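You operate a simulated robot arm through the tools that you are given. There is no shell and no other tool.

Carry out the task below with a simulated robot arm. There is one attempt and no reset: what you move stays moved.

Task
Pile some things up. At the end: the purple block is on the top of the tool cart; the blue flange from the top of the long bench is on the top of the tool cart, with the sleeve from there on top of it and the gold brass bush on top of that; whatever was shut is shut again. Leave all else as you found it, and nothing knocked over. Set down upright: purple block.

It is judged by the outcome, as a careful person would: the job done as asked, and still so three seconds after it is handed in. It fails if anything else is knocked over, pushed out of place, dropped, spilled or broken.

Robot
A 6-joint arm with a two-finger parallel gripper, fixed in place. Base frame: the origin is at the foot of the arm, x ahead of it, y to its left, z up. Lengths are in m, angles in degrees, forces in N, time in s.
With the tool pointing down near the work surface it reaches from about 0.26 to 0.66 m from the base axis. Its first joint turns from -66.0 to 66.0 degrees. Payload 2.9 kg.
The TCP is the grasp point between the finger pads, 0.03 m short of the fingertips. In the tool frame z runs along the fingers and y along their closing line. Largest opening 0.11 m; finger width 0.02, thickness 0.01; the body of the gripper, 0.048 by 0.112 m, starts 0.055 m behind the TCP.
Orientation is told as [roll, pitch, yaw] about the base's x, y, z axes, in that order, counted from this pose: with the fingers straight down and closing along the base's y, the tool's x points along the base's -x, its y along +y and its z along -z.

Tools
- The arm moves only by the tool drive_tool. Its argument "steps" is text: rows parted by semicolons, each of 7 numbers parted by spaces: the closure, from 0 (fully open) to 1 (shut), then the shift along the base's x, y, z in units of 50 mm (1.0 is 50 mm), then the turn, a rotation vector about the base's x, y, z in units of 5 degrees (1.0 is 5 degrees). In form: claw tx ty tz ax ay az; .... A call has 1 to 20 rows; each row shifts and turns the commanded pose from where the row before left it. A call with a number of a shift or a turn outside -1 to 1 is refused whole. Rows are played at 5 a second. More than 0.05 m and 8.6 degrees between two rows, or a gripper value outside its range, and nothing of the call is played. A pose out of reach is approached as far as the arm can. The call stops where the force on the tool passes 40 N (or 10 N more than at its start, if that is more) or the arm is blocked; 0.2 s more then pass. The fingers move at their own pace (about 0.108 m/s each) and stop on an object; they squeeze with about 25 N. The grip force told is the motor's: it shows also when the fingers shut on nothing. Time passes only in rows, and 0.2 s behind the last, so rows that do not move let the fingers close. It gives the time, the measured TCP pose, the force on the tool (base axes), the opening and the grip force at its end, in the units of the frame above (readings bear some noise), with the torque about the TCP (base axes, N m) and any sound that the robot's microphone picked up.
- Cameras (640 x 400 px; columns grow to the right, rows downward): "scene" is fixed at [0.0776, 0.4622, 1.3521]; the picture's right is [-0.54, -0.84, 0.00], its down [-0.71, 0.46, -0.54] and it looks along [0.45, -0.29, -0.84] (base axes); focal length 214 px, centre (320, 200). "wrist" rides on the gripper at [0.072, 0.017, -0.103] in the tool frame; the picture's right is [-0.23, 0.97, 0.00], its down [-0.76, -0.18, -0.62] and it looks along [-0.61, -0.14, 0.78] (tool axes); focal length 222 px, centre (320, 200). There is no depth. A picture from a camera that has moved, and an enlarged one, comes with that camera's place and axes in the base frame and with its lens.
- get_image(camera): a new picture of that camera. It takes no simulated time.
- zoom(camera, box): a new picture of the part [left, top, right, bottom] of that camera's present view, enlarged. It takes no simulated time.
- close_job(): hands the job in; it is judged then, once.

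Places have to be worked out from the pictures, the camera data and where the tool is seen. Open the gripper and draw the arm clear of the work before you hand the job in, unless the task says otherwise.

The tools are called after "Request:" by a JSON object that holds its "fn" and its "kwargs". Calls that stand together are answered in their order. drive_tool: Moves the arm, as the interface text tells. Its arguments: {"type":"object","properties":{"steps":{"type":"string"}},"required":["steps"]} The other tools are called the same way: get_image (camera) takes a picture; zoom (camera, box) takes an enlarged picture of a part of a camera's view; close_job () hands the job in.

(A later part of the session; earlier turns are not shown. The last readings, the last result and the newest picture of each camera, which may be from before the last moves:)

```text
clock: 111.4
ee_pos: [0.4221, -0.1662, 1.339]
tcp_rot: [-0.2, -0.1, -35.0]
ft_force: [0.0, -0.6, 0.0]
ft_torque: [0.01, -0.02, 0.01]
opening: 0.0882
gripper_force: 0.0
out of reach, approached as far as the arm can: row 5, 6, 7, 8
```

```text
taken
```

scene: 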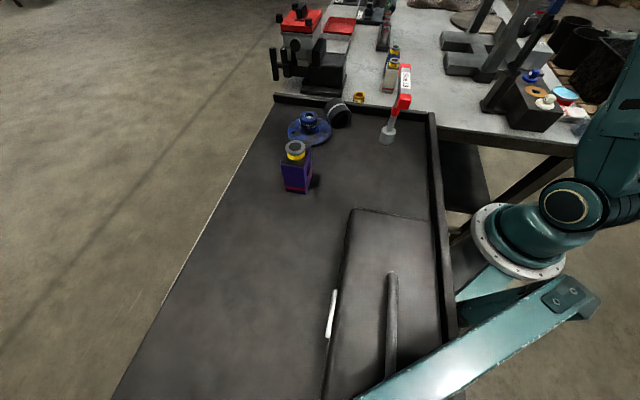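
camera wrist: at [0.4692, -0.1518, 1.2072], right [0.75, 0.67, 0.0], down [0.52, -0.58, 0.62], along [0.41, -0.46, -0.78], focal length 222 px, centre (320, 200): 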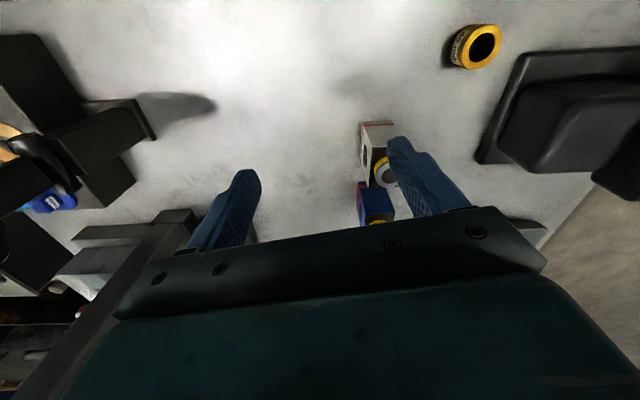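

Fully stretched now, with the upper arm leaning back. I come down and see which way it folds.

Request:
{"fn": "drive_tool", "kwargs": {"steps": "0.2 0 0 -0.6 0 0 0; 0.2 0 0 -0.8 0 0 0; 0.2 0 0 -0.8 0 0 0; 0.2 0 0 -0.8 0 0 0; 0.2 0.1 0 -0.8 0 0 0; 0.2 0.1 0 -0.8 0 0 0; 0.2 0 0 0 0 0 0"}}

Request:
{"fn": "get_image", "kwargs": {"camera": "scene"}}

```text
clock: 113.0
ee_pos: [0.4305, -0.1651, 1.107]
tcp_rot: [-0.1, 0.0, -35.0]
ft_force: [0.6, 0.0, -0.3]
ft_torque: [0.01, 0.02, -0.01]
opening: 0.0879
gripper_force: 0.1
```

```text
taken
```

scene: 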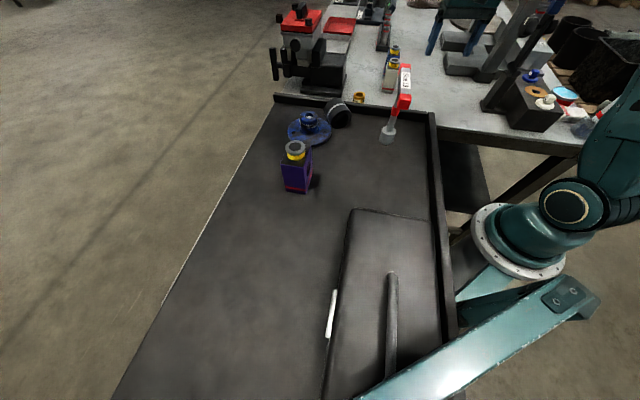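

Recovered: the arm folds normally again and reaches the low inner region. A rough model says a 45 degree inward lean is within reach on the bench at radius about 0.44. I test it empty-handed over the bench at (0.36, -0.255).

Request:
{"fn": "drive_tool", "kwargs": {"steps": "0.27 -0.35 -0.45 -0.3 0 0 0; 0.27 -0.35 -0.45 -0.3 0 0 0; 0.27 -0.35 -0.45 -0.3 0 0 0; 0.27 -0.36 -0.45 -0.3 0 0 0; 0.27 0 0 -0.4 0 0 0; 0.27 0 0 -0.4 0 0 0; 0.27 0 0 0 0 0 0"}}

Request:
{"fn": "get_image", "kwargs": {"camera": "wrist"}}

```text
clock: 114.6
ee_pos: [0.3624, -0.2566, 1.0088]
tcp_rot: [-0.1, 0.0, -35.0]
ft_force: [-0.2, 0.4, -0.9]
ft_torque: [0.01, 0.01, 0.04]
opening: 0.0803
gripper_force: 0.1
```

```text
taken
camera wrist: at [0.312, -0.2008, 1.1118], right [0.74, 0.67, 0.0], down [0.52, -0.58, 0.62], along [0.41, -0.46, -0.78], focal length 222 px, centre (320, 200)
```

wrist: 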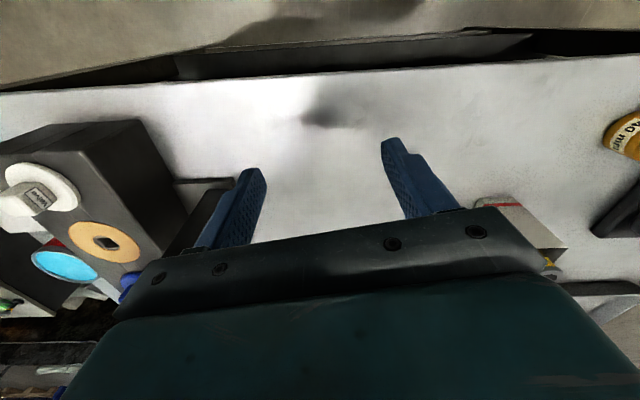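

Clear here. I shift slightly away from the valve box and test the inward lean.

Request:
{"fn": "drive_tool", "kwargs": {"steps": "0.27 0.45 0.4 0 0.57 0.82 0; 0.27 0 0 0 0.57 0.82 0; 0.27 0 0 0 0.57 0.82 0; 0.27 0 0 0 0.57 0.82 0; 0.27 0 0 0 0.57 0.82 0; 0.27 0 0 0 0 0 0"}}

```text
clock: 116.0
ee_pos: [0.384, -0.2363, 1.0085]
tcp_rot: [-0.1, 25.1, -34.9]
ft_force: [-0.3, 0.4, 0.0]
ft_torque: [-0.02, 0.01, 0.01]
opening: 0.0801
gripper_force: 0.0
```

The 25 degree inward lean is fine here. I continue toward 45 while lowering a little.

Request:
{"fn": "drive_tool", "kwargs": {"steps": "0.27 0 0 -0.3 0.57 0.82 0; 0.27 0 0 -0.3 0.57 0.82 0; 0.27 0 0 -0.2 0.57 0.82 0; 0.27 0 0 0 0.57 0.82 0; 0.27 0 0 0 0 0 0"}}

Request:
{"fn": "get_image", "kwargs": {"camera": "wrist"}}

Request:
{"fn": "get_image", "kwargs": {"camera": "scene"}}

```text
clock: 117.2
ee_pos: [0.3705, -0.2442, 0.9706]
tcp_rot: [-0.3, 45.1, -35.2]
ft_force: [0.4, 0.5, -0.1]
ft_torque: [0.0, 0.01, 0.0]
opening: 0.0805
gripper_force: 0.0
out of reach, approached as far as the arm can: row 2, 3
```

```text
taken
camera wrist: at [0.3989, -0.2428, 1.0952], right [0.69, 0.71, -0.16], down [0.7, -0.71, -0.1], along [-0.18, -0.05, -0.98], focal length 222 px, centre (320, 200)
```

wrist: 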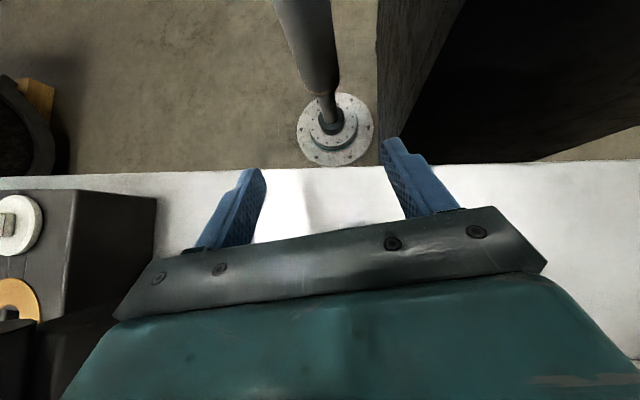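

```text
taken
```

scene: 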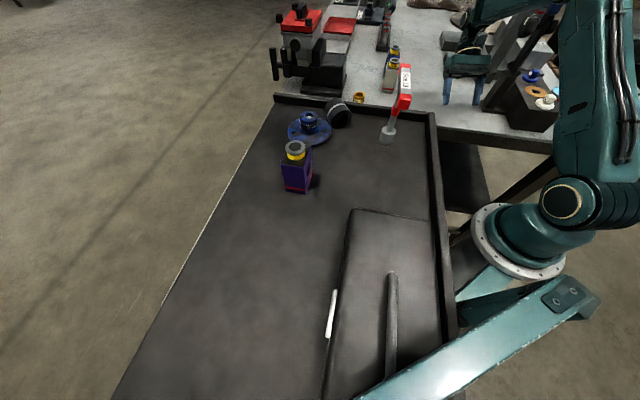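

Beyond about 30 degrees it over-straightens again, so I limit the inward lean to 28 and use up to 62 outward, which is fine near the bench edge. I restore the normal posture first: untilt, rise to full stretch, then come down.

Request:
{"fn": "drive_tool", "kwargs": {"steps": "0.27 0 0 0.4 -0.57 -0.82 0; 0.27 0 0 0.4 -0.57 -0.82 0; 0.27 0 0 0.4 -0.57 -0.82 0; 0.27 0 0 0.4 -0.57 -0.82 0; 0.27 0 0 0.5 -0.57 -0.82 0; 0.27 0 0 0.5 -0.57 -0.82 0; 0.27 0 0 0.5 -0.57 -0.82 0; 0.27 0 0 0.5 -0.57 -0.82 0; 0.27 0.1 0.1 0.6 -0.57 -0.82 0; 0.27 0.1 0.1 0.8 0 0 0; 0.27 0.1 0.1 0.8 0 0 0; 0.27 0 0 0.8 0 0 0; 0.27 0 0 0.8 0 0 0; 0.27 0 0 0.8 0 0 0; 0.27 0 0 0.8 0 0 0; 0.27 0 0 0 0 0 0"}}

Request:
{"fn": "drive_tool", "kwargs": {"steps": "0.27 0 0 -0.6 0 0 0; 0.27 0 0 -0.8 0 0 0; 0.27 0 0 -0.8 0 0 0; 0.27 0 0 -0.8 0 0 0; 0.27 0 0 0 0 0 0"}}

Request:
{"fn": "get_image", "kwargs": {"camera": "scene"}}

```text
clock: 120.0
ee_pos: [0.3939, -0.2378, 1.3365]
tcp_rot: [0.0, -0.7, -36.0]
ft_force: [10.1, 0.0, -11.7]
ft_torque: [-0.66, 0.53, -0.6]
opening: 0.08
gripper_force: 0.1
out of reach, approached as far as the arm can: row 6, 7, 8, 10, 13, 14
stopped in row 14: the force on the tool passed its limit at 54 N (the readings are from after the stop); the commanded pose is now the measured one
```

```text
clock: 121.2
ee_pos: [0.3902, -0.2382, 1.1872]
tcp_rot: [0.2, -0.6, -35.7]
ft_force: [0.4, -0.2, 0.3]
ft_torque: [-0.03, -0.03, 0.02]
opening: 0.0802
gripper_force: 0.0
```

```text
taken
```

scene: 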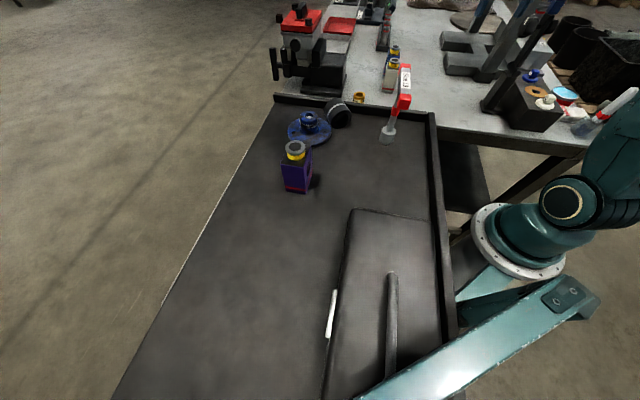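

Normal posture again (the force spikes came from the elbow snapping through, not from contact). Now I travel to the sleeve on the cart, turning to yaw -10.

Request:
{"fn": "drive_tool", "kwargs": {"steps": "0.27 0.3 0.5 0.4 0.04 0.12 0.14; 0.27 0.3 0.8 0.1 0 0 0; 0.27 0.3 0.8 0 0 0 0; 0.27 0.3 0.8 0 0 0 0; 0.27 0.2 0.8 0 0 0 0; 0.27 0.1 0.8 0 0 0 1; 0.27 0 0.8 0 0 0 1; 0.27 0 0.8 0 0 0 1; 0.27 0 0.8 0 0 0 1; 0.27 0 0.6 0 0 0 1; 0.27 0 0.5 -0.3 0 0 0; 0.27 0 0 -0.5 0 0 0; 0.27 0 0 -0.5 0 0 0; 0.27 0 0 0 0 0 0"}}

Request:
{"fn": "zoom", "kwargs": {"camera": "wrist", "box": [180, 40, 460, 220]}}

```text
clock: 124.2
ee_pos: [0.468, 0.1631, 1.1452]
tcp_rot: [-0.1, 0.0, -10.1]
ft_force: [-0.6, -0.5, 0.3]
ft_torque: [0.02, 0.02, 0.05]
opening: 0.0803
gripper_force: 0.0
```

```text
2.22 times, centred on (320, 130) of wrist
camera zoom: at [0.4, 0.1929, 1.2478], right [0.39, 0.92, 0.0], down [0.72, -0.31, 0.62], along [0.57, -0.25, -0.78], focal length 494 px, centre (320, 356)
```

zoom: 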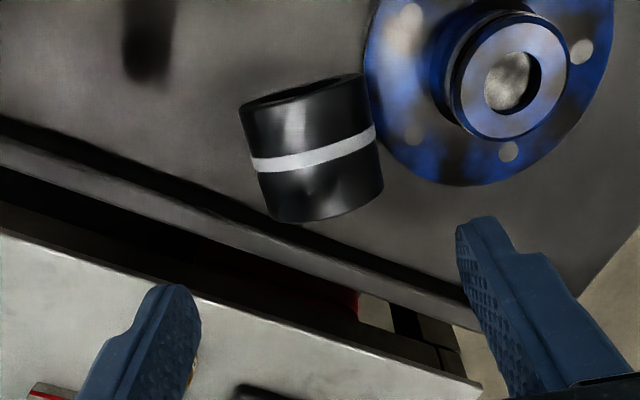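

The sleeve centre computes to (0.4623, 0.1625), consistent with before. I descend to z of about 1.03, so fingertips stay above the flange plate, and grip slightly toward the closed end.

Request:
{"fn": "drive_tool", "kwargs": {"steps": "0.27 -0.05 -0.02 -0.8 0 0 0; 0.27 0 0 -0.8 0 0 0; 0.27 0 0 -0.5 0 0 0; 0.27 0 0 0 0 0 0"}}

Request:
{"fn": "zoom", "kwargs": {"camera": "wrist", "box": [180, 60, 460, 240]}}

Request:
{"fn": "zoom", "kwargs": {"camera": "scene", "box": [280, 60, 380, 140]}}

```text
clock: 125.2
ee_pos: [0.4669, 0.1595, 1.0402]
tcp_rot: [-0.1, 0.0, -10.1]
ft_force: [-0.2, -0.1, -0.4]
ft_torque: [-0.02, 0.01, -0.03]
opening: 0.0803
gripper_force: 0.0
```

```text
2.22 times, centred on (320, 150) of wrist
camera zoom: at [0.3974, 0.1894, 1.1432], right [0.39, 0.92, 0.0], down [0.72, -0.31, 0.62], along [0.57, -0.25, -0.78], focal length 494 px, centre (320, 311)
```

zoom: 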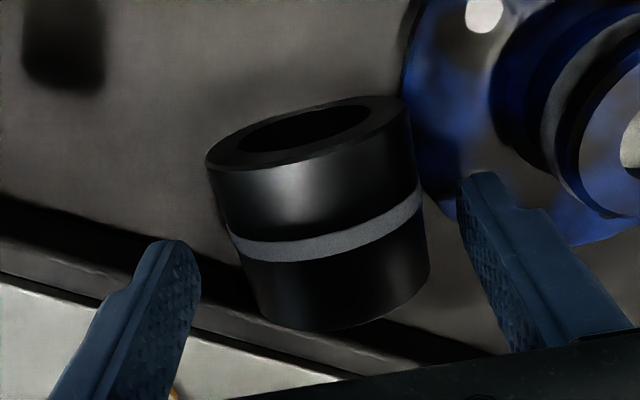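

```text
5.00 times, centred on (330, 100) of scene
camera zoom: at [0.0776, 0.4622, 1.3521], right [-0.54, -0.84, 0.0], down [-0.71, 0.46, -0.54], along [0.45, -0.29, -0.84], focal length 1072 px, centre (270, 700)
```

zoom: 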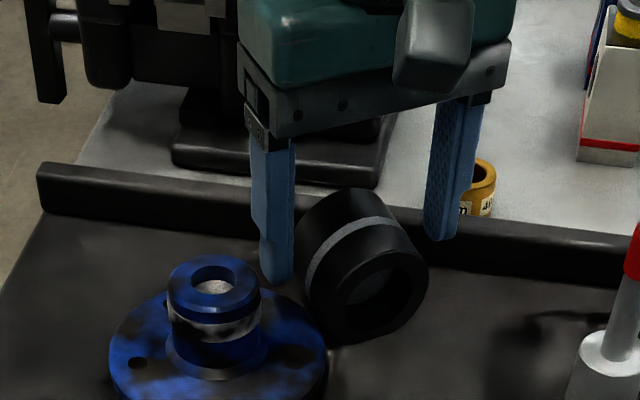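

Well placed: one finger over the plate with clearance, the other clear of the rim. I go down the last 1 cm and close.

Request:
{"fn": "drive_tool", "kwargs": {"steps": "0.27 0 0.02 -0.2 0 0 0; 0.27 0 0 0 0 0 0; 0.4 0 0 0 0 0 0; 0.5 0 0 0 0 0 0; 0.7 0 0 0 0 0 0; 1 0 0 0 0 0 0; 1 0 0 0 0 0 0"}}

Request:
{"fn": "zoom", "kwargs": {"camera": "scene", "box": [280, 60, 380, 140]}}

```text
clock: 126.8
ee_pos: [0.4658, 0.1597, 1.0314]
tcp_rot: [-0.1, 0.0, -10.2]
ft_force: [-0.2, -0.6, -0.5]
ft_torque: [-0.03, 0.01, -0.01]
opening: 0.0576
gripper_force: 24.5
```

```text
5.00 times, centred on (330, 100) of scene
camera zoom: at [0.0776, 0.4622, 1.3521], right [-0.54, -0.84, 0.0], down [-0.71, 0.46, -0.54], along [0.45, -0.29, -0.84], focal length 1072 px, centre (270, 700)
```

zoom: 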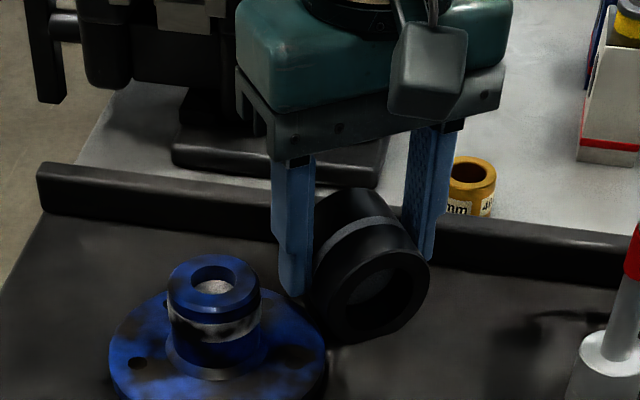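

Gripped. I lift it clear and carry it back over to the bench near (0.385, -0.235), turning to yaw -35.

Request:
{"fn": "drive_tool", "kwargs": {"steps": "1 0 0 0.2 0 0 0; 1 0 0 0.5 0 0 0; 1 0 0 0.8 0 0 0; 1 0 0 0.8 0 0 0; 1 0 0 0.8 0 0 0; 1 0 0 0.7 0 0 0; 1 0.2 -0.6 0 0 0 0; 1 0.2 -0.8 0 0 0 0; 1 0 -0.8 0 0 0 -1; 1 0 -0.8 0 0 0 -1; 1 -0.2 -0.8 0 0 0 -1; 1 -0.3 -0.8 0 0 0 -1; 1 -0.3 -0.8 0 0 0 -1; 1 -0.4 -0.8 0 0 0 0; 1 -0.4 -0.8 0 0 0 0; 1 -0.4 -0.8 0 0 0 0; 1 0 0 0 0 0 0"}}

Request:
{"fn": "get_image", "kwargs": {"camera": "scene"}}

Request:
{"fn": "get_image", "kwargs": {"camera": "wrist"}}

```text
clock: 130.4
ee_pos: [0.385, -0.2283, 1.2219]
tcp_rot: [-0.2, 0.0, -35.0]
ft_force: [0.1, -0.8, -3.2]
ft_torque: [-0.01, -0.03, -0.01]
opening: 0.0574
gripper_force: 25.2
```

```text
taken
```

scene: 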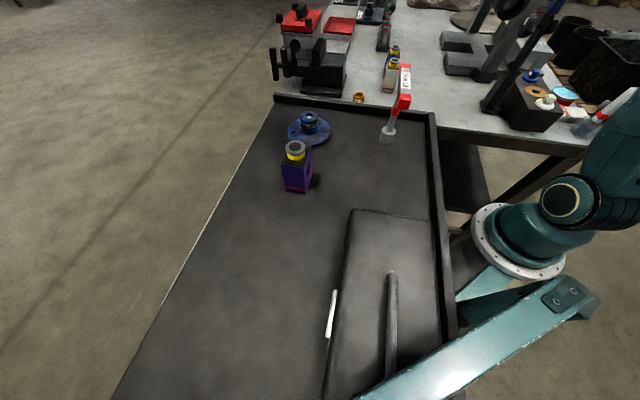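

```text
taken
camera wrist: at [0.3347, -0.1728, 1.3258], right [0.75, 0.67, 0.0], down [0.52, -0.58, 0.62], along [0.41, -0.47, -0.78], focal length 222 px, centre (320, 200)
```

wrist: 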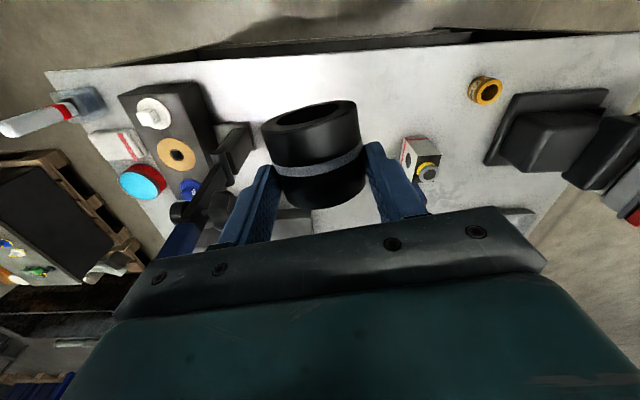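

Held well and everything on the cart is undisturbed. I lower it onto the bench, lying.

Request:
{"fn": "drive_tool", "kwargs": {"steps": "1 0 -0.1 -0.9 0 0 0; 1 0 0 -0.9 0 0 0; 1 0 0 -0.9 0 0 0; 1 0 0 -0.9 0 0 0; 1 0 0 -0.9 0 0 0; 1 0 0 -0.8 0 0 0; 1 0 0 -0.3 0 0 0; 1 0 0 0 0 0 0"}}

```text
clock: 132.2
ee_pos: [0.4985, -0.3011, 1.0688]
tcp_rot: [-0.1, 0.1, -35.1]
ft_force: [-0.1, -1.0, -2.6]
ft_torque: [-0.03, -0.02, 0.0]
opening: 0.0573
gripper_force: 25.2
out of reach, approached as far as the arm can: row 1, 2, 3, 4, 5, 6, 7
```

The arm slipped into the hyper-extended branch again. Still holding the sleeve, I repeat the gentle stretch upward and come back.

Request:
{"fn": "drive_tool", "kwargs": {"steps": "1 -0.3 0.2 0.6 0 0 0; 1 -0.4 0.3 0.6 0 0 0; 1 -0.4 0.3 0.6 0 0 0; 1 -0.4 0.3 0.6 0 0 0; 1 -0.3 0.2 0.6 0 0 0; 1 -0.2 0.2 0.6 0 0 0; 1 0 0 0.6 0 0 0; 1 0 0 0.6 0 0 0; 1 0 0 0.5 0 0 0; 1 0 0 0.5 0 0 0; 1 0 0 0 0 0 0"}}

Request:
{"fn": "get_image", "kwargs": {"camera": "scene"}}

```text
clock: 134.6
ee_pos: [0.3892, -0.2203, 1.3429]
tcp_rot: [-0.2, -0.4, -35.2]
ft_force: [17.5, -3.9, -31.2]
ft_torque: [-0.91, 0.39, -0.66]
opening: 0.0574
gripper_force: 25.4
out of reach, approached as far as the arm can: row 10
```

```text
taken
```

scene: 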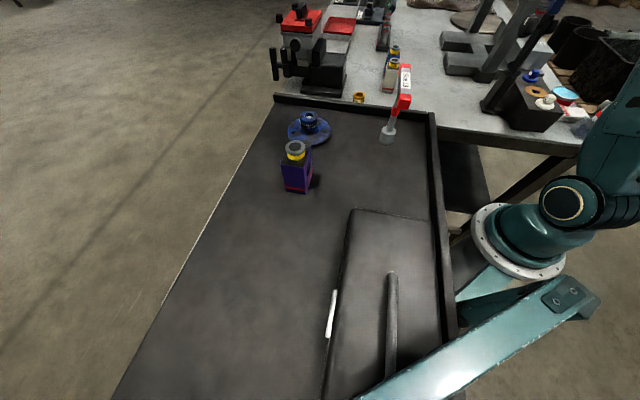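

Request:
{"fn": "drive_tool", "kwargs": {"steps": "1 0 0 -0.2 0 0 0; 1 0 0 -0.6 0 0 0; 1 0 0 -0.7 0 0 0; 1 0 0 -0.7 0 0 0; 1 0 0 0 0 0 0"}}

Request:
{"fn": "get_image", "kwargs": {"camera": "wrist"}}

```text
clock: 135.8
ee_pos: [0.3891, -0.219, 1.2323]
tcp_rot: [0.0, 0.0, -35.1]
ft_force: [0.5, 0.4, -3.6]
ft_torque: [0.01, -0.03, -0.01]
opening: 0.0574
gripper_force: 24.6
```

```text
taken
camera wrist: at [0.3396, -0.1633, 1.336], right [0.75, 0.67, 0.0], down [0.52, -0.58, 0.62], along [0.41, -0.47, -0.78], focal length 222 px, centre (320, 200)
```

wrist: 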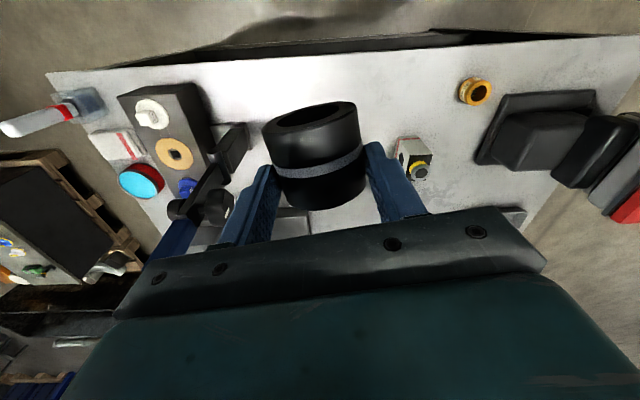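

The sleeve is still held squarely. I test going down at this spot.

Request:
{"fn": "drive_tool", "kwargs": {"steps": "1 0 0 -0.7 0 0 0; 1 0 0 -0.7 0 0 0; 1 0 -0.1 -0.7 0 0 0; 1 0 -0.1 -0.7 0 0 0; 1 0 0 0 0 0 0"}}

```text
clock: 137.0
ee_pos: [0.3901, -0.231, 1.0944]
tcp_rot: [-0.1, 0.0, -35.1]
ft_force: [-0.4, 0.0, -3.3]
ft_torque: [-0.03, -0.06, 0.02]
opening: 0.0579
gripper_force: 24.9
```

Normal posture again, no warnings. I lower on to just above the bench.

Request:
{"fn": "drive_tool", "kwargs": {"steps": "1 0 0 -0.8 0 0 0; 1 0 0 -0.8 0 0 0; 1 0 0 -0.8 0 0 0; 1 0 0 -0.6 0 0 0; 1 0 0 0 0 0 0"}}

Request:
{"fn": "drive_tool", "kwargs": {"steps": "1 0 0 -0.08 0 0 0; 1 0 0 -0.06 0 0 0; 1 0 0 0 0 0 0"}}

```text
clock: 138.2
ee_pos: [0.3892, -0.2296, 0.9427]
tcp_rot: [-0.1, 0.0, -35.0]
ft_force: [-0.5, 0.0, -3.3]
ft_torque: [-0.02, 0.01, 0.02]
opening: 0.0573
gripper_force: 25.2
```

```text
clock: 139.0
ee_pos: [0.3894, -0.2312, 0.9366]
tcp_rot: [0.0, 0.0, -35.1]
ft_force: [-0.2, -0.7, -3.4]
ft_torque: [0.03, -0.02, 0.01]
opening: 0.0575
gripper_force: 25.0
```

Request:
{"fn": "drive_tool", "kwargs": {"steps": "1 0 0 -0.05 0 0 0; 1 0 0 -0.04 0 0 0; 1 0 0 0 0 0 0"}}

```text
clock: 139.8
ee_pos: [0.389, -0.2293, 0.9301]
tcp_rot: [-0.1, 0.1, -35.1]
ft_force: [0.0, -2.2, 2.0]
ft_torque: [-0.17, 0.09, 0.0]
opening: 0.0515
gripper_force: 24.5
```

Contact, but the opening dropped to 51 mm, so the sleeve shifted in the pads. I look before releasing.

Request:
{"fn": "zoom", "kwargs": {"camera": "wrist", "box": [180, 60, 460, 240]}}

Request:
{"fn": "zoom", "kwargs": {"camera": "scene", "box": [400, 20, 520, 120]}}

```text
2.22 times, centred on (320, 150) of wrist
camera zoom: at [0.3395, -0.1745, 1.0342], right [0.75, 0.67, 0.0], down [0.52, -0.58, 0.62], along [0.41, -0.46, -0.78], focal length 494 px, centre (320, 311)
```

zoom: 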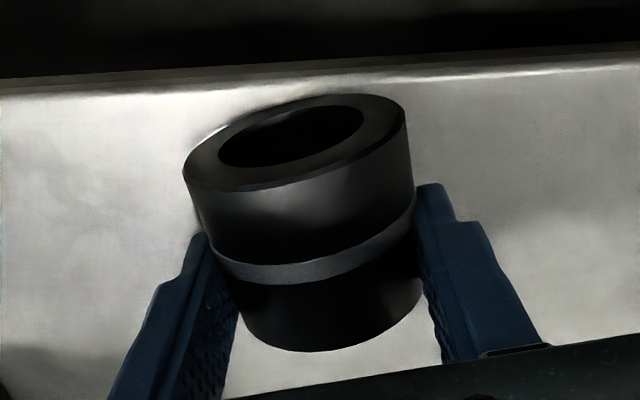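

```text
4.00 times, centred on (460, 70) of scene
camera zoom: at [0.0776, 0.4622, 1.3521], right [-0.54, -0.84, 0.0], down [-0.71, 0.46, -0.54], along [0.45, -0.29, -0.84], focal length 858 px, centre (-240, 720)
```

zoom: 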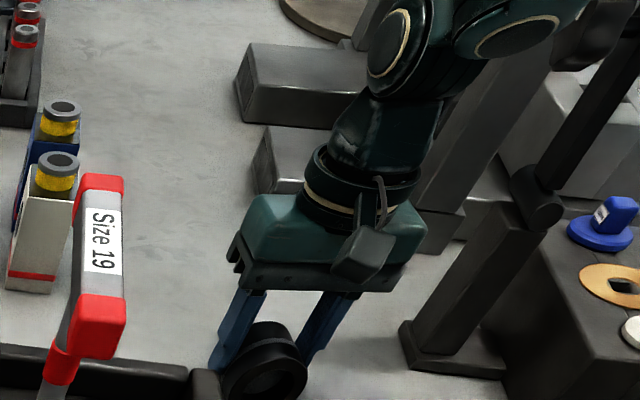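

It lies fine on the bench with the pads just above its widest line. I open, rise a little and look.

Request:
{"fn": "drive_tool", "kwargs": {"steps": "0.6 0 0 0 0 0 0; 0.45 0 0 0 0 0 0; 0.27 0 0 0 0 0 0; 0.27 0 0 0 0 0 0; 0.27 0 0 0.5 0 0 0; 0.27 0 0 0.6 0 0 0; 0.27 0 0 0 0 0 0"}}

Request:
{"fn": "zoom", "kwargs": {"camera": "wrist", "box": [180, 40, 460, 220]}}

```text
clock: 141.4
ee_pos: [0.3903, -0.2292, 0.9883]
tcp_rot: [-0.1, 0.0, -35.1]
ft_force: [-0.4, 0.3, -0.4]
ft_torque: [-0.04, -0.03, 0.0]
opening: 0.0805
gripper_force: 0.1
```

```text
2.22 times, centred on (320, 130) of wrist
camera zoom: at [0.3406, -0.1736, 1.0918], right [0.75, 0.67, 0.0], down [0.52, -0.58, 0.62], along [0.41, -0.47, -0.78], focal length 494 px, centre (320, 356)
```

zoom: 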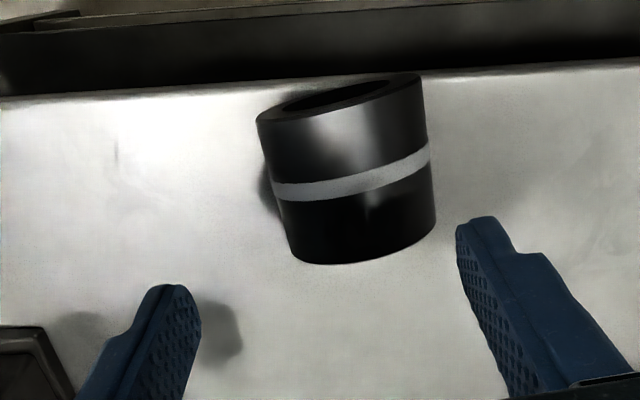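

The sleeve lies at about (0.390, -0.211), axis azimuth -37, open end toward the base. I lean the tool 28 degrees inward and move over it.

Request:
{"fn": "drive_tool", "kwargs": {"steps": "0.27 0 0.1 0.3 0.535 0.77 0; 0.27 0 0.1 0 0.535 0.77 0; 0.27 0.02 0.05 0 0.535 0.77 -0.3; 0.27 0.02 0.03 0 0.535 0.77 0; 0.27 0.02 0.01 0 0.535 0.77 0; 0.27 0.02 0 0 0.535 0.77 0; 0.27 0 0 0 0 0 0"}}

Request:
{"fn": "zoom", "kwargs": {"camera": "wrist", "box": [180, 40, 460, 220]}}

Request:
{"fn": "zoom", "kwargs": {"camera": "scene", "box": [400, 20, 520, 120]}}

```text
clock: 143.0
ee_pos: [0.3923, -0.2165, 1.0024]
tcp_rot: [-0.9, 28.2, -36.8]
ft_force: [0.0, 0.2, 0.1]
ft_torque: [0.04, 0.02, -0.01]
opening: 0.08
gripper_force: 0.1
```

```text
2.22 times, centred on (320, 130) of wrist
camera zoom: at [0.3913, -0.1926, 1.1273], right [0.74, 0.66, -0.12], down [0.67, -0.71, 0.19], along [0.04, -0.22, -0.97], focal length 494 px, centre (320, 356)
```

zoom: 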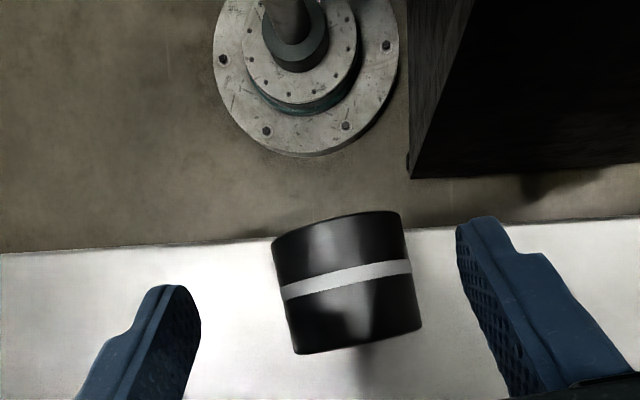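

```text
4.00 times, centred on (460, 70) of scene
camera zoom: at [0.0776, 0.4622, 1.3521], right [-0.54, -0.84, 0.0], down [-0.71, 0.46, -0.54], along [0.45, -0.29, -0.84], focal length 858 px, centre (-240, 720)
```

zoom: 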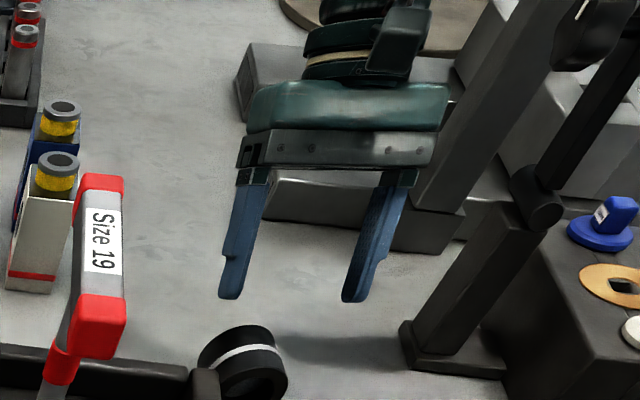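

The sleeve is centred between the fingers within about 3 mm. I descend vertically around it to z of about 0.918 and grip.

Request:
{"fn": "drive_tool", "kwargs": {"steps": "0.27 0 0.07 -0.6 0 0 0; 0.27 0 0 -0.6 0 0 0; 0.27 0 0 -0.4 0 0 0; 0.27 0 0 0 0 0 0"}}

Request:
{"fn": "zoom", "kwargs": {"camera": "wrist", "box": [180, 60, 460, 240]}}

```text
clock: 144.0
ee_pos: [0.3939, -0.2141, 0.9206]
tcp_rot: [-0.7, 28.0, -36.9]
ft_force: [0.3, 0.0, 0.6]
ft_torque: [-0.02, -0.02, -0.01]
opening: 0.0802
gripper_force: 0.1
```

```text
2.22 times, centred on (320, 150) of wrist
camera zoom: at [0.3914, -0.1902, 1.0453], right [0.74, 0.66, -0.12], down [0.67, -0.71, 0.19], along [0.04, -0.22, -0.97], focal length 494 px, centre (320, 311)
```

zoom: 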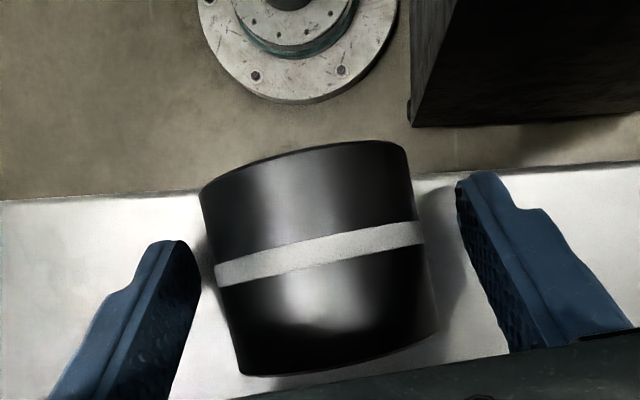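

Good placement. I close.

Request:
{"fn": "drive_tool", "kwargs": {"steps": "0.27 0 0 -0.04 0 0 0; 0.4 0 0 0 0 0 0; 0.5 0 0 0 0 0 0; 0.7 0 0 0 0 0 0; 1 0 0 0 0 0 0; 1 0 0 0 0 0 0"}}

Request:
{"fn": "zoom", "kwargs": {"camera": "wrist", "box": [180, 60, 460, 240]}}

```text
clock: 145.4
ee_pos: [0.392, -0.2147, 0.9187]
tcp_rot: [-0.6, 28.1, -36.8]
ft_force: [0.7, 0.2, 2.7]
ft_torque: [0.04, 0.11, -0.12]
opening: 0.0567
gripper_force: 25.6
```

```text
2.22 times, centred on (320, 150) of wrist
camera zoom: at [0.3913, -0.19, 1.044], right [0.74, 0.66, -0.12], down [0.67, -0.71, 0.19], along [0.04, -0.22, -0.97], focal length 494 px, centre (320, 311)
```

zoom: 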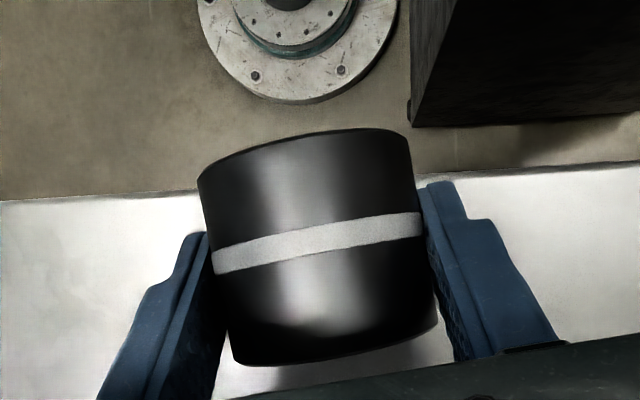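

Gripped. I lift, then swing the tool from 28 degrees inward to 52 outward while moving out to (0.49, -0.28). That leaves the sleeve about 10 degrees from upright, so it will settle flat.

Request:
{"fn": "drive_tool", "kwargs": {"steps": "1 0 0 0.2 0 0 0; 1 0 0 0.6 0 0 0; 1 0 0 0.6 0 0 0; 1 0.1 -0.07 0.3 -0.6 -0.8 0; 1 0.1 -0.07 0 -0.6 -0.8 0; 1 0.1 -0.07 0 -0.6 -0.8 0; 1 0.1 -0.07 0 -0.6 -0.8 0; 1 0.12 -0.08 0 -0.6 -0.8 0; 1 0.12 -0.08 0 -0.6 -0.8 0; 1 0.13 -0.09 0 -0.6 -0.8 0; 1 0.13 -0.09 0 -0.6 -0.8 0; 1 0 0 0 0 0 0"}}

Request:
{"fn": "get_image", "kwargs": {"camera": "scene"}}

Request:
{"fn": "get_image", "kwargs": {"camera": "wrist"}}

```text
clock: 148.0
ee_pos: [0.4388, -0.244, 1.0059]
tcp_rot: [-0.8, -11.9, -36.7]
ft_force: [0.6, 0.4, -3.2]
ft_torque: [0.04, 0.05, 0.02]
opening: 0.05
gripper_force: 25.1
```

```text
taken
```

scene: 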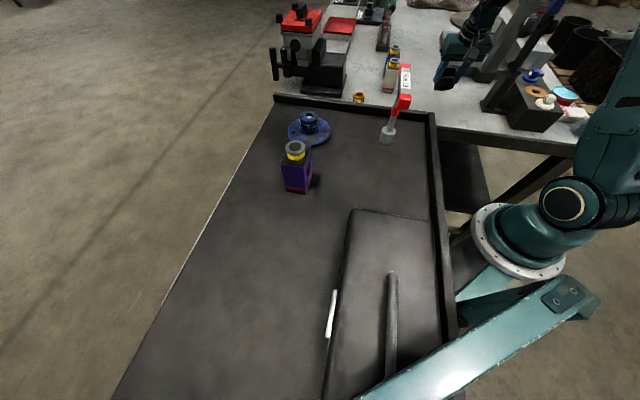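

```text
taken
camera wrist: at [0.3757, -0.1741, 1.0907], right [0.76, 0.65, 0.03], down [0.39, -0.5, 0.77], along [0.51, -0.57, -0.64], focal length 222 px, centre (320, 200)
```

wrist: 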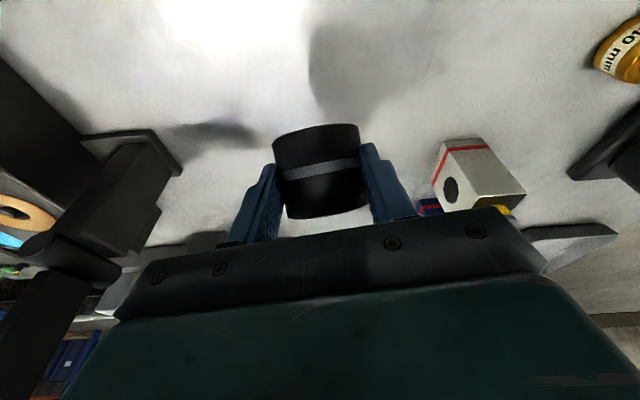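

The opening fell to 50 mm, so the sleeve has slipped in the grip. I look closely.

Request:
{"fn": "zoom", "kwargs": {"camera": "wrist", "box": [220, 100, 420, 240]}}

Request:
{"fn": "zoom", "kwargs": {"camera": "scene", "box": [420, 20, 520, 100]}}

```text
2.86 times, centred on (320, 170) of wrist
camera zoom: at [0.3757, -0.1741, 1.0907], right [0.76, 0.65, 0.03], down [0.39, -0.5, 0.77], along [0.51, -0.57, -0.64], focal length 635 px, centre (320, 286)
```

zoom: 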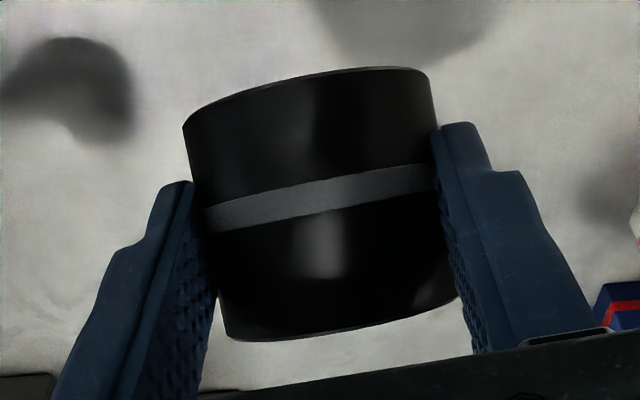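

```text
5.00 times, centred on (470, 60) of scene
camera zoom: at [0.0777, 0.4622, 1.3521], right [-0.54, -0.84, 0.0], down [-0.71, 0.46, -0.54], along [0.45, -0.29, -0.84], focal length 1072 px, centre (-430, 900)
```

zoom: 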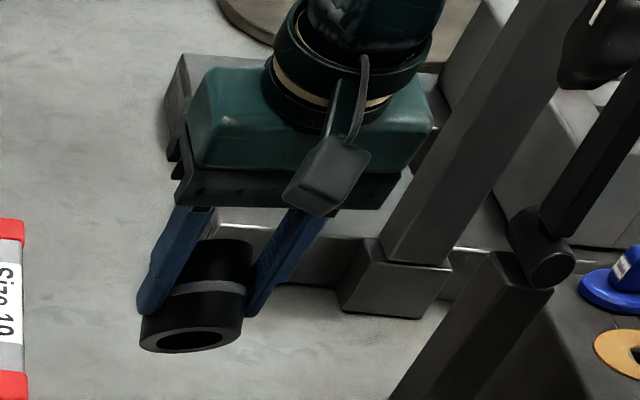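

The pads hold it only above its widest line: the bench is about 1 cm lower than I assumed, so my grip was too shallow. I carefully reverse to the lying attitude and lower it again to regrip deeper.

Request:
{"fn": "drive_tool", "kwargs": {"steps": "1 -0.11 0.08 0 0.6 0.8 0; 1 -0.11 0.08 0 0.6 0.8 0; 1 -0.11 0.08 0 0.6 0.8 0; 1 -0.11 0.08 0 0.6 0.8 0; 1 -0.11 0.08 -0.1 0.6 0.8 0; 1 -0.11 0.08 -0.1 0.6 0.8 0; 1 -0.1 0.06 -0.1 0.6 0.8 0; 1 -0.05 0.03 -0.1 0.6 0.8 0; 1 0 0 0 0 0 0"}}

Request:
{"fn": "zoom", "kwargs": {"camera": "wrist", "box": [220, 100, 420, 240]}}

Request:
{"fn": "zoom", "kwargs": {"camera": "scene", "box": [420, 20, 520, 120]}}

```text
clock: 150.0
ee_pos: [0.3978, -0.2163, 0.9851]
tcp_rot: [-0.7, 28.3, -36.8]
ft_force: [-0.2, -0.4, -3.9]
ft_torque: [-0.05, 0.0, -0.01]
opening: 0.05
gripper_force: 25.0
```

```text
2.86 times, centred on (320, 170) of wrist
camera zoom: at [0.3962, -0.1921, 1.1097], right [0.74, 0.66, -0.12], down [0.67, -0.71, 0.19], along [0.04, -0.22, -0.97], focal length 635 px, centre (320, 286)
```

zoom: 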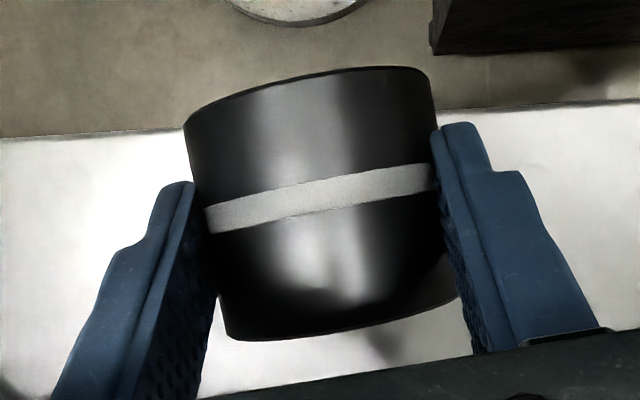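

```text
4.00 times, centred on (470, 70) of scene
camera zoom: at [0.0777, 0.4622, 1.3521], right [-0.54, -0.84, 0.0], down [-0.71, 0.46, -0.54], along [0.45, -0.29, -0.84], focal length 858 px, centre (-280, 720)
```

zoom: 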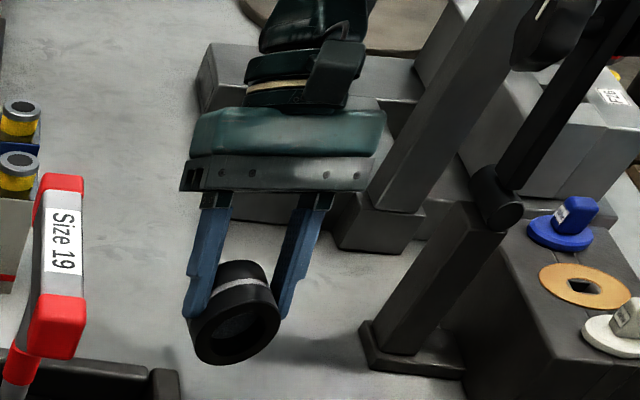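

Back in the lying attitude and still held. I lower to the bench.

Request:
{"fn": "drive_tool", "kwargs": {"steps": "1 0 0 -0.4 0 0 0; 1 0 0 -0.3 0 0 0; 1 0 0 -0.1 0 0 0; 1 0 0 0 0 0 0"}}

Request:
{"fn": "drive_tool", "kwargs": {"steps": "1 0 0 -0.06 0 0 0; 1 0 0 -0.06 0 0 0; 1 0 0 0 0 0 0"}}

```text
clock: 151.0
ee_pos: [0.3983, -0.2163, 0.9439]
tcp_rot: [-0.7, 28.1, -36.8]
ft_force: [0.3, -0.4, -4.1]
ft_torque: [0.0, -0.04, 0.0]
opening: 0.0499
gripper_force: 24.9
```

```text
clock: 151.8
ee_pos: [0.3977, -0.216, 0.9377]
tcp_rot: [-0.7, 28.2, -36.8]
ft_force: [-0.5, -0.4, -3.2]
ft_torque: [-0.01, -0.04, 0.0]
opening: 0.0499
gripper_force: 24.8
```

Request:
{"fn": "drive_tool", "kwargs": {"steps": "1 0 0 -0.08 0 0 0; 1 0 0 0 0 0 0"}}

Request:
{"fn": "drive_tool", "kwargs": {"steps": "1 0 0 -0.08 0 0 0; 1 0 0 0 0 0 0"}}

Request:
{"fn": "drive_tool", "kwargs": {"steps": "1 0 0 -0.08 0 0 0; 1 0 0 0 0 0 0"}}

```text
clock: 152.4
ee_pos: [0.3981, -0.2156, 0.9362]
tcp_rot: [-0.8, 28.1, -36.8]
ft_force: [-1.8, -1.7, 12.1]
ft_torque: [0.18, 0.44, 0.05]
opening: 0.0498
gripper_force: 25.1
```

```text
clock: 153.0
ee_pos: [0.3982, -0.2151, 0.9306]
tcp_rot: [-0.7, 28.2, -36.8]
ft_force: [2.0, -5.2, 15.0]
ft_torque: [-0.19, -0.04, 0.07]
opening: 0.0497
gripper_force: 24.3
```

```text
clock: 153.6
ee_pos: [0.3983, -0.2132, 0.9267]
tcp_rot: [-0.7, 28.2, -36.8]
ft_force: [-1.2, 1.5, 14.9]
ft_torque: [0.13, 0.12, -0.11]
opening: 0.0502
gripper_force: 24.9
```

It is resting on the bench. I open slightly, lower around it for a deeper grip and look.

Request:
{"fn": "drive_tool", "kwargs": {"steps": "0.6 0 0 0 0 0 0; 0.45 0 0 0 0 0 0; 0.3 0 0 0 0 0 0; 0.27 0 0 0.1 0 0 0; 0.27 0 0 0 0 0 0"}}

Request:
{"fn": "zoom", "kwargs": {"camera": "wrist", "box": [180, 60, 460, 240]}}

Request:
{"fn": "zoom", "kwargs": {"camera": "scene", "box": [420, 20, 520, 120]}}

```text
clock: 154.8
ee_pos: [0.3977, -0.2152, 0.932]
tcp_rot: [-0.7, 28.2, -36.8]
ft_force: [-0.5, 0.7, 0.2]
ft_torque: [0.02, 0.0, -0.03]
opening: 0.0801
gripper_force: 0.0
```

```text
2.22 times, centred on (320, 150) of wrist
camera zoom: at [0.396, -0.1913, 1.0569], right [0.74, 0.66, -0.12], down [0.67, -0.71, 0.19], along [0.04, -0.22, -0.97], focal length 494 px, centre (320, 311)
```

zoom: 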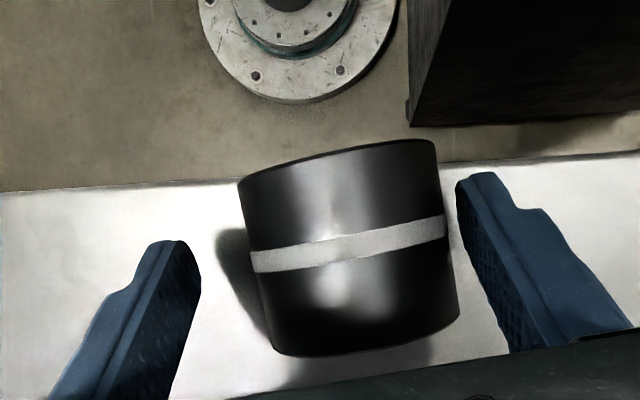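

```text
4.00 times, centred on (470, 70) of scene
camera zoom: at [0.0776, 0.4622, 1.3521], right [-0.54, -0.84, 0.0], down [-0.71, 0.46, -0.54], along [0.45, -0.29, -0.84], focal length 858 px, centre (-280, 720)
```

zoom: 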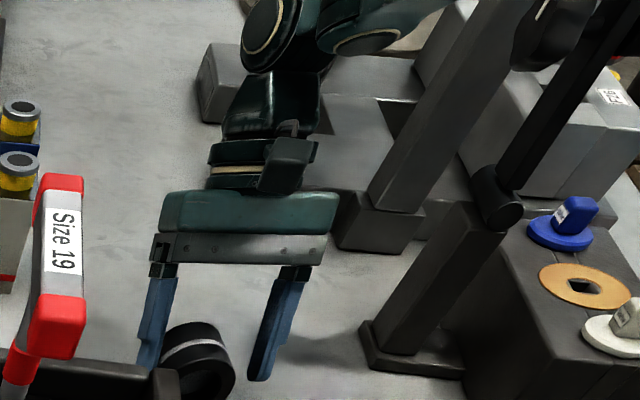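

The sleeve rolled about 7 mm toward one finger. I recentre, lower to z of about 0.908 for a deep grip, and close.

Request:
{"fn": "drive_tool", "kwargs": {"steps": "0.27 0.03 0.14 0 0 0 0; 0.27 0 0 -0.25 0 0 0; 0.27 0 0 -0.23 0 0 0; 0.27 0 0 0 0 0 0; 0.4 0 0 0 0 0 0; 0.5 0 0 0 0 0 0; 0.7 0 0 0 0 0 0; 1 0 0 0 0 0 0; 1 0 0 0 0 0 0"}}

Request:
{"fn": "zoom", "kwargs": {"camera": "wrist", "box": [180, 60, 460, 240]}}

```text
clock: 155.9
ee_pos: [0.4023, -0.2075, 0.912]
tcp_rot: [-0.5, 27.9, -36.0]
ft_force: [0.5, 0.0, 2.3]
ft_torque: [0.11, -0.05, 0.04]
opening: 0.0666
gripper_force: 0.8
stopped in row 5: the force on the tool passed its limit at 41 N (the readings are from after the stop); the commanded pose is now the measured one
```

```text
2.22 times, centred on (320, 150) of wrist
camera zoom: at [0.3992, -0.1831, 1.0362], right [0.73, 0.67, -0.11], down [0.68, -0.71, 0.2], along [0.05, -0.22, -0.97], focal length 494 px, centre (320, 311)
```

zoom: 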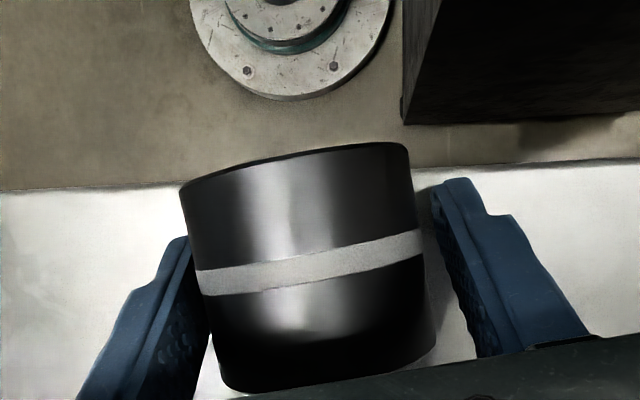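

The fingertips touched the bench (41 N), so the bench really is at z of about 0.881 and the earlier grip was deep enough. The 50–57 mm opening change fits a many-sided body rolling onto its flats, not slipping. I raise 5 mm and close again.

Request:
{"fn": "drive_tool", "kwargs": {"steps": "0.35 0 0 0.12 0 0 0; 0.5 0 0 0 0 0 0; 0.7 0 0 0 0 0 0; 1 0 0 0 0 0 0; 1 0 0 0 0 0 0; 1 0 0 0 0 0 0"}}

Request:
{"fn": "zoom", "kwargs": {"camera": "wrist", "box": [180, 60, 460, 240]}}

```text
clock: 157.3
ee_pos: [0.4033, -0.2073, 0.9165]
tcp_rot: [-0.4, 27.8, -36.0]
ft_force: [0.1, 0.3, -0.6]
ft_torque: [0.0, -0.01, -0.02]
opening: 0.0502
gripper_force: 24.6
```

```text
2.22 times, centred on (320, 150) of wrist
camera zoom: at [0.3991, -0.1834, 1.0421], right [0.73, 0.67, -0.11], down [0.68, -0.71, 0.2], along [0.05, -0.22, -0.97], focal length 494 px, centre (320, 311)
```

zoom: 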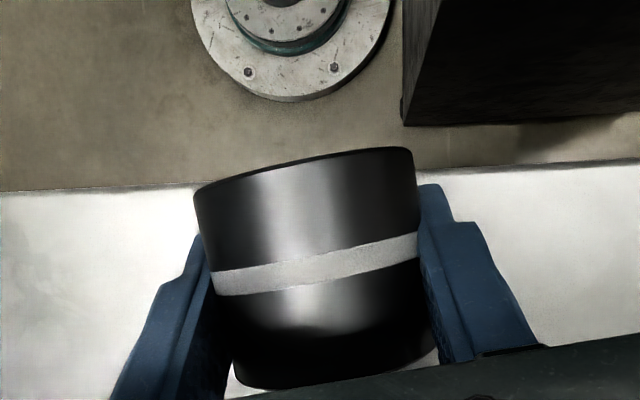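

Firm flat-on-flat grip now. I lift and swing 80 degrees (28 inward to 52 outward) while moving out, in two stages.

Request:
{"fn": "drive_tool", "kwargs": {"steps": "1 0 0 0.3 0 0 0; 1 0 0 0.7 0 0 0; 1 0 0 0.7 0 0 0; 1 0.1 -0.08 0 -0.59 -0.81 0; 1 0.1 -0.08 0 -0.59 -0.81 0; 1 0.1 -0.08 0 -0.59 -0.81 0; 1 0.1 -0.08 0 -0.59 -0.81 0; 1 0.12 -0.09 0 -0.59 -0.81 0; 1 0.12 -0.09 0 -0.59 -0.81 0; 1 0.12 -0.1 0 -0.59 -0.81 0; 1 0.12 -0.1 0 -0.59 -0.81 0; 1 0 0 0 0 0 0"}}

Request:
{"fn": "drive_tool", "kwargs": {"steps": "1 0.12 -0.1 0 -0.59 -0.81 0; 1 0.12 -0.1 0 -0.59 -0.81 0; 1 0.12 -0.1 0 -0.59 -0.81 0; 1 0.12 -0.1 0 -0.59 -0.81 0; 1 0.12 -0.1 0 -0.59 -0.81 0; 1 0.12 -0.1 0 -0.59 -0.81 0; 1 0.12 -0.1 0 -0.59 -0.81 0; 1 0.12 -0.1 0 -0.59 -0.81 0; 1 0 0 0 0 0 0"}}

Request:
{"fn": "get_image", "kwargs": {"camera": "wrist"}}

Request:
{"fn": "zoom", "kwargs": {"camera": "scene", "box": [400, 0, 540, 110]}}

```text
clock: 159.9
ee_pos: [0.4465, -0.2419, 1.0015]
tcp_rot: [-0.6, -12.3, -36.0]
ft_force: [0.4, 0.3, -3.8]
ft_torque: [-0.03, 0.04, 0.01]
opening: 0.05
gripper_force: 25.1
```

```text
clock: 161.9
ee_pos: [0.495, -0.2823, 1.0027]
tcp_rot: [-0.4, -52.4, -36.1]
ft_force: [0.2, -0.7, -3.5]
ft_torque: [0.0, -0.02, 0.0]
opening: 0.0502
gripper_force: 24.3
```

```text
taken
camera wrist: at [0.4023, -0.1932, 1.0076], right [0.69, 0.7, 0.18], down [-0.13, -0.12, 0.98], along [0.71, -0.7, 0.0], focal length 222 px, centre (320, 200)
```

wrist: 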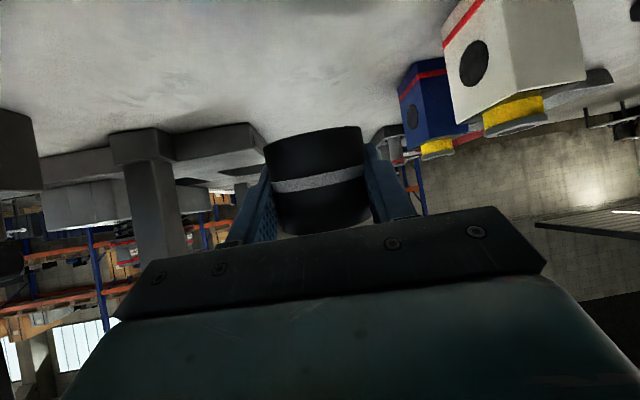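

```text
3.64 times, centred on (470, 55) of scene
camera zoom: at [0.0777, 0.4622, 1.3521], right [-0.54, -0.84, 0.0], down [-0.71, 0.46, -0.54], along [0.45, -0.29, -0.84], focal length 780 px, centre (-226, 727)
```

zoom: 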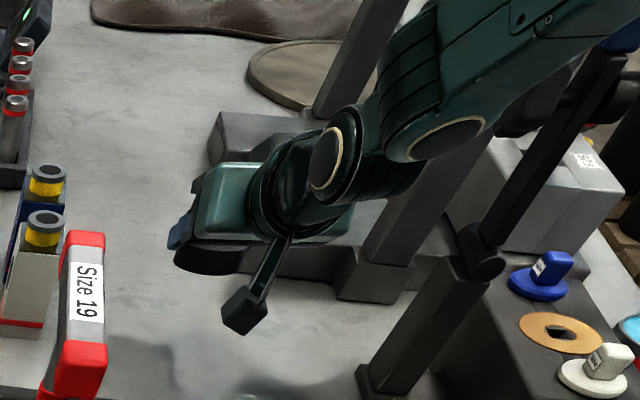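

The sleeve is nearly upright (about 10 degrees short) with good clearances. I lower it toward the bench.

Request:
{"fn": "drive_tool", "kwargs": {"steps": "1 0 0 -0.6 0 0 0; 1 0 0 -0.5 0 0 0; 1 0 0 -0.4 0 0 0; 1 0 0 0 0 0 0"}}

Request:
{"fn": "get_image", "kwargs": {"camera": "wrist"}}

Request:
{"fn": "zoom", "kwargs": {"camera": "scene", "box": [400, 0, 540, 110]}}

```text
clock: 162.9
ee_pos: [0.4937, -0.2829, 0.9275]
tcp_rot: [-0.5, -52.3, -36.1]
ft_force: [0.4, -0.7, -3.4]
ft_torque: [0.0, 0.01, 0.0]
opening: 0.0501
gripper_force: 24.6
```

```text
taken
camera wrist: at [0.4013, -0.1931, 0.9326], right [0.69, 0.7, 0.17], down [-0.12, -0.12, 0.98], along [0.71, -0.7, 0.0], focal length 222 px, centre (320, 200)
```

wrist: 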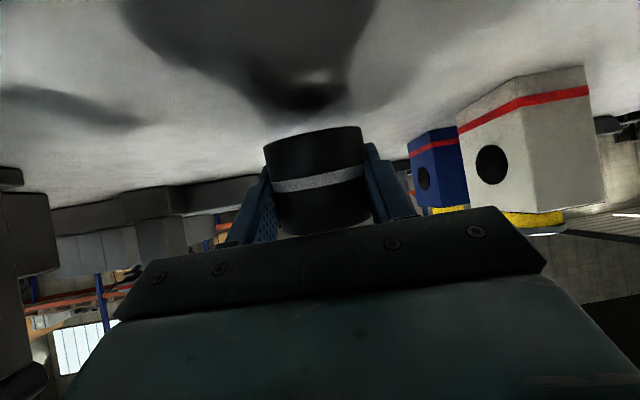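

```text
3.64 times, centred on (470, 55) of scene
camera zoom: at [0.0777, 0.4622, 1.3521], right [-0.54, -0.84, 0.0], down [-0.71, 0.46, -0.54], along [0.45, -0.29, -0.84], focal length 780 px, centre (-226, 727)
```

zoom: 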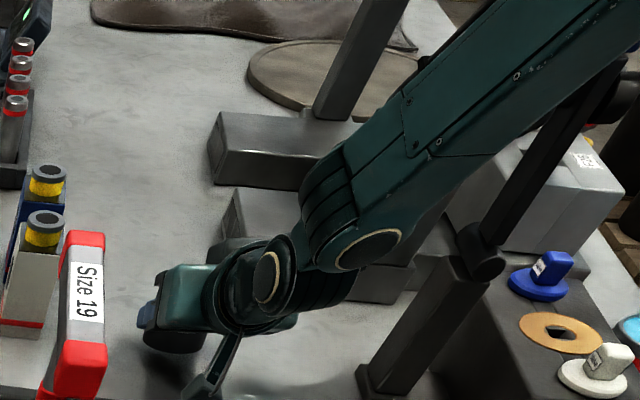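

Request:
{"fn": "drive_tool", "kwargs": {"steps": "1 0 0 -0.12 0 0 0; 1 0 0 -0.08 0 0 0; 1 0 0 0 0 0 0"}}

Request:
{"fn": "drive_tool", "kwargs": {"steps": "1 0 0 -0.05 0 0 0; 1 0 0 0 0 0 0"}}

```text
clock: 163.8
ee_pos: [0.4937, -0.2823, 0.9178]
tcp_rot: [-0.4, -52.3, -36.0]
ft_force: [-0.1, 0.1, -4.8]
ft_torque: [0.0, 0.01, -0.02]
opening: 0.0499
gripper_force: 25.2
```

```text
clock: 164.3
ee_pos: [0.4943, -0.2817, 0.9162]
tcp_rot: [-0.5, -52.4, -36.1]
ft_force: [-1.2, 1.2, 2.9]
ft_torque: [-0.04, -0.08, -0.02]
opening: 0.0501
gripper_force: 25.2
```

Contact on the sleeve's lower edge. I press down gently 1 mm at a time so it pivots toward flat in the grip.

Request:
{"fn": "drive_tool", "kwargs": {"steps": "1 0 0 -0.03 0 0 0; 1 0 0 0 0 0 0"}}

Request:
{"fn": "drive_tool", "kwargs": {"steps": "1 0 0 -0.03 0 0 0; 1 0 0 0 0 0 0"}}

Request:
{"fn": "get_image", "kwargs": {"camera": "wrist"}}

```text
clock: 164.9
ee_pos: [0.4945, -0.2816, 0.9144]
tcp_rot: [-0.3, -52.6, -36.0]
ft_force: [-4.2, 2.9, 14.9]
ft_torque: [-0.22, -0.25, -0.02]
opening: 0.0503
gripper_force: 24.8
```

```text
clock: 165.6
ee_pos: [0.4953, -0.2821, 0.9124]
tcp_rot: [-0.4, -52.5, -36.1]
ft_force: [-0.3, -0.5, 13.4]
ft_torque: [-0.31, -0.4, -0.01]
opening: 0.0502
gripper_force: 24.5
```

```text
taken
camera wrist: at [0.4025, -0.1934, 0.9179], right [0.69, 0.7, 0.18], down [-0.13, -0.12, 0.98], along [0.71, -0.7, 0.01], focal length 222 px, centre (320, 200)
```

wrist: 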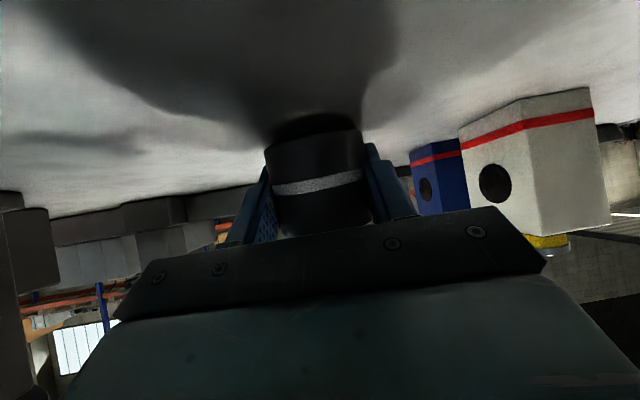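

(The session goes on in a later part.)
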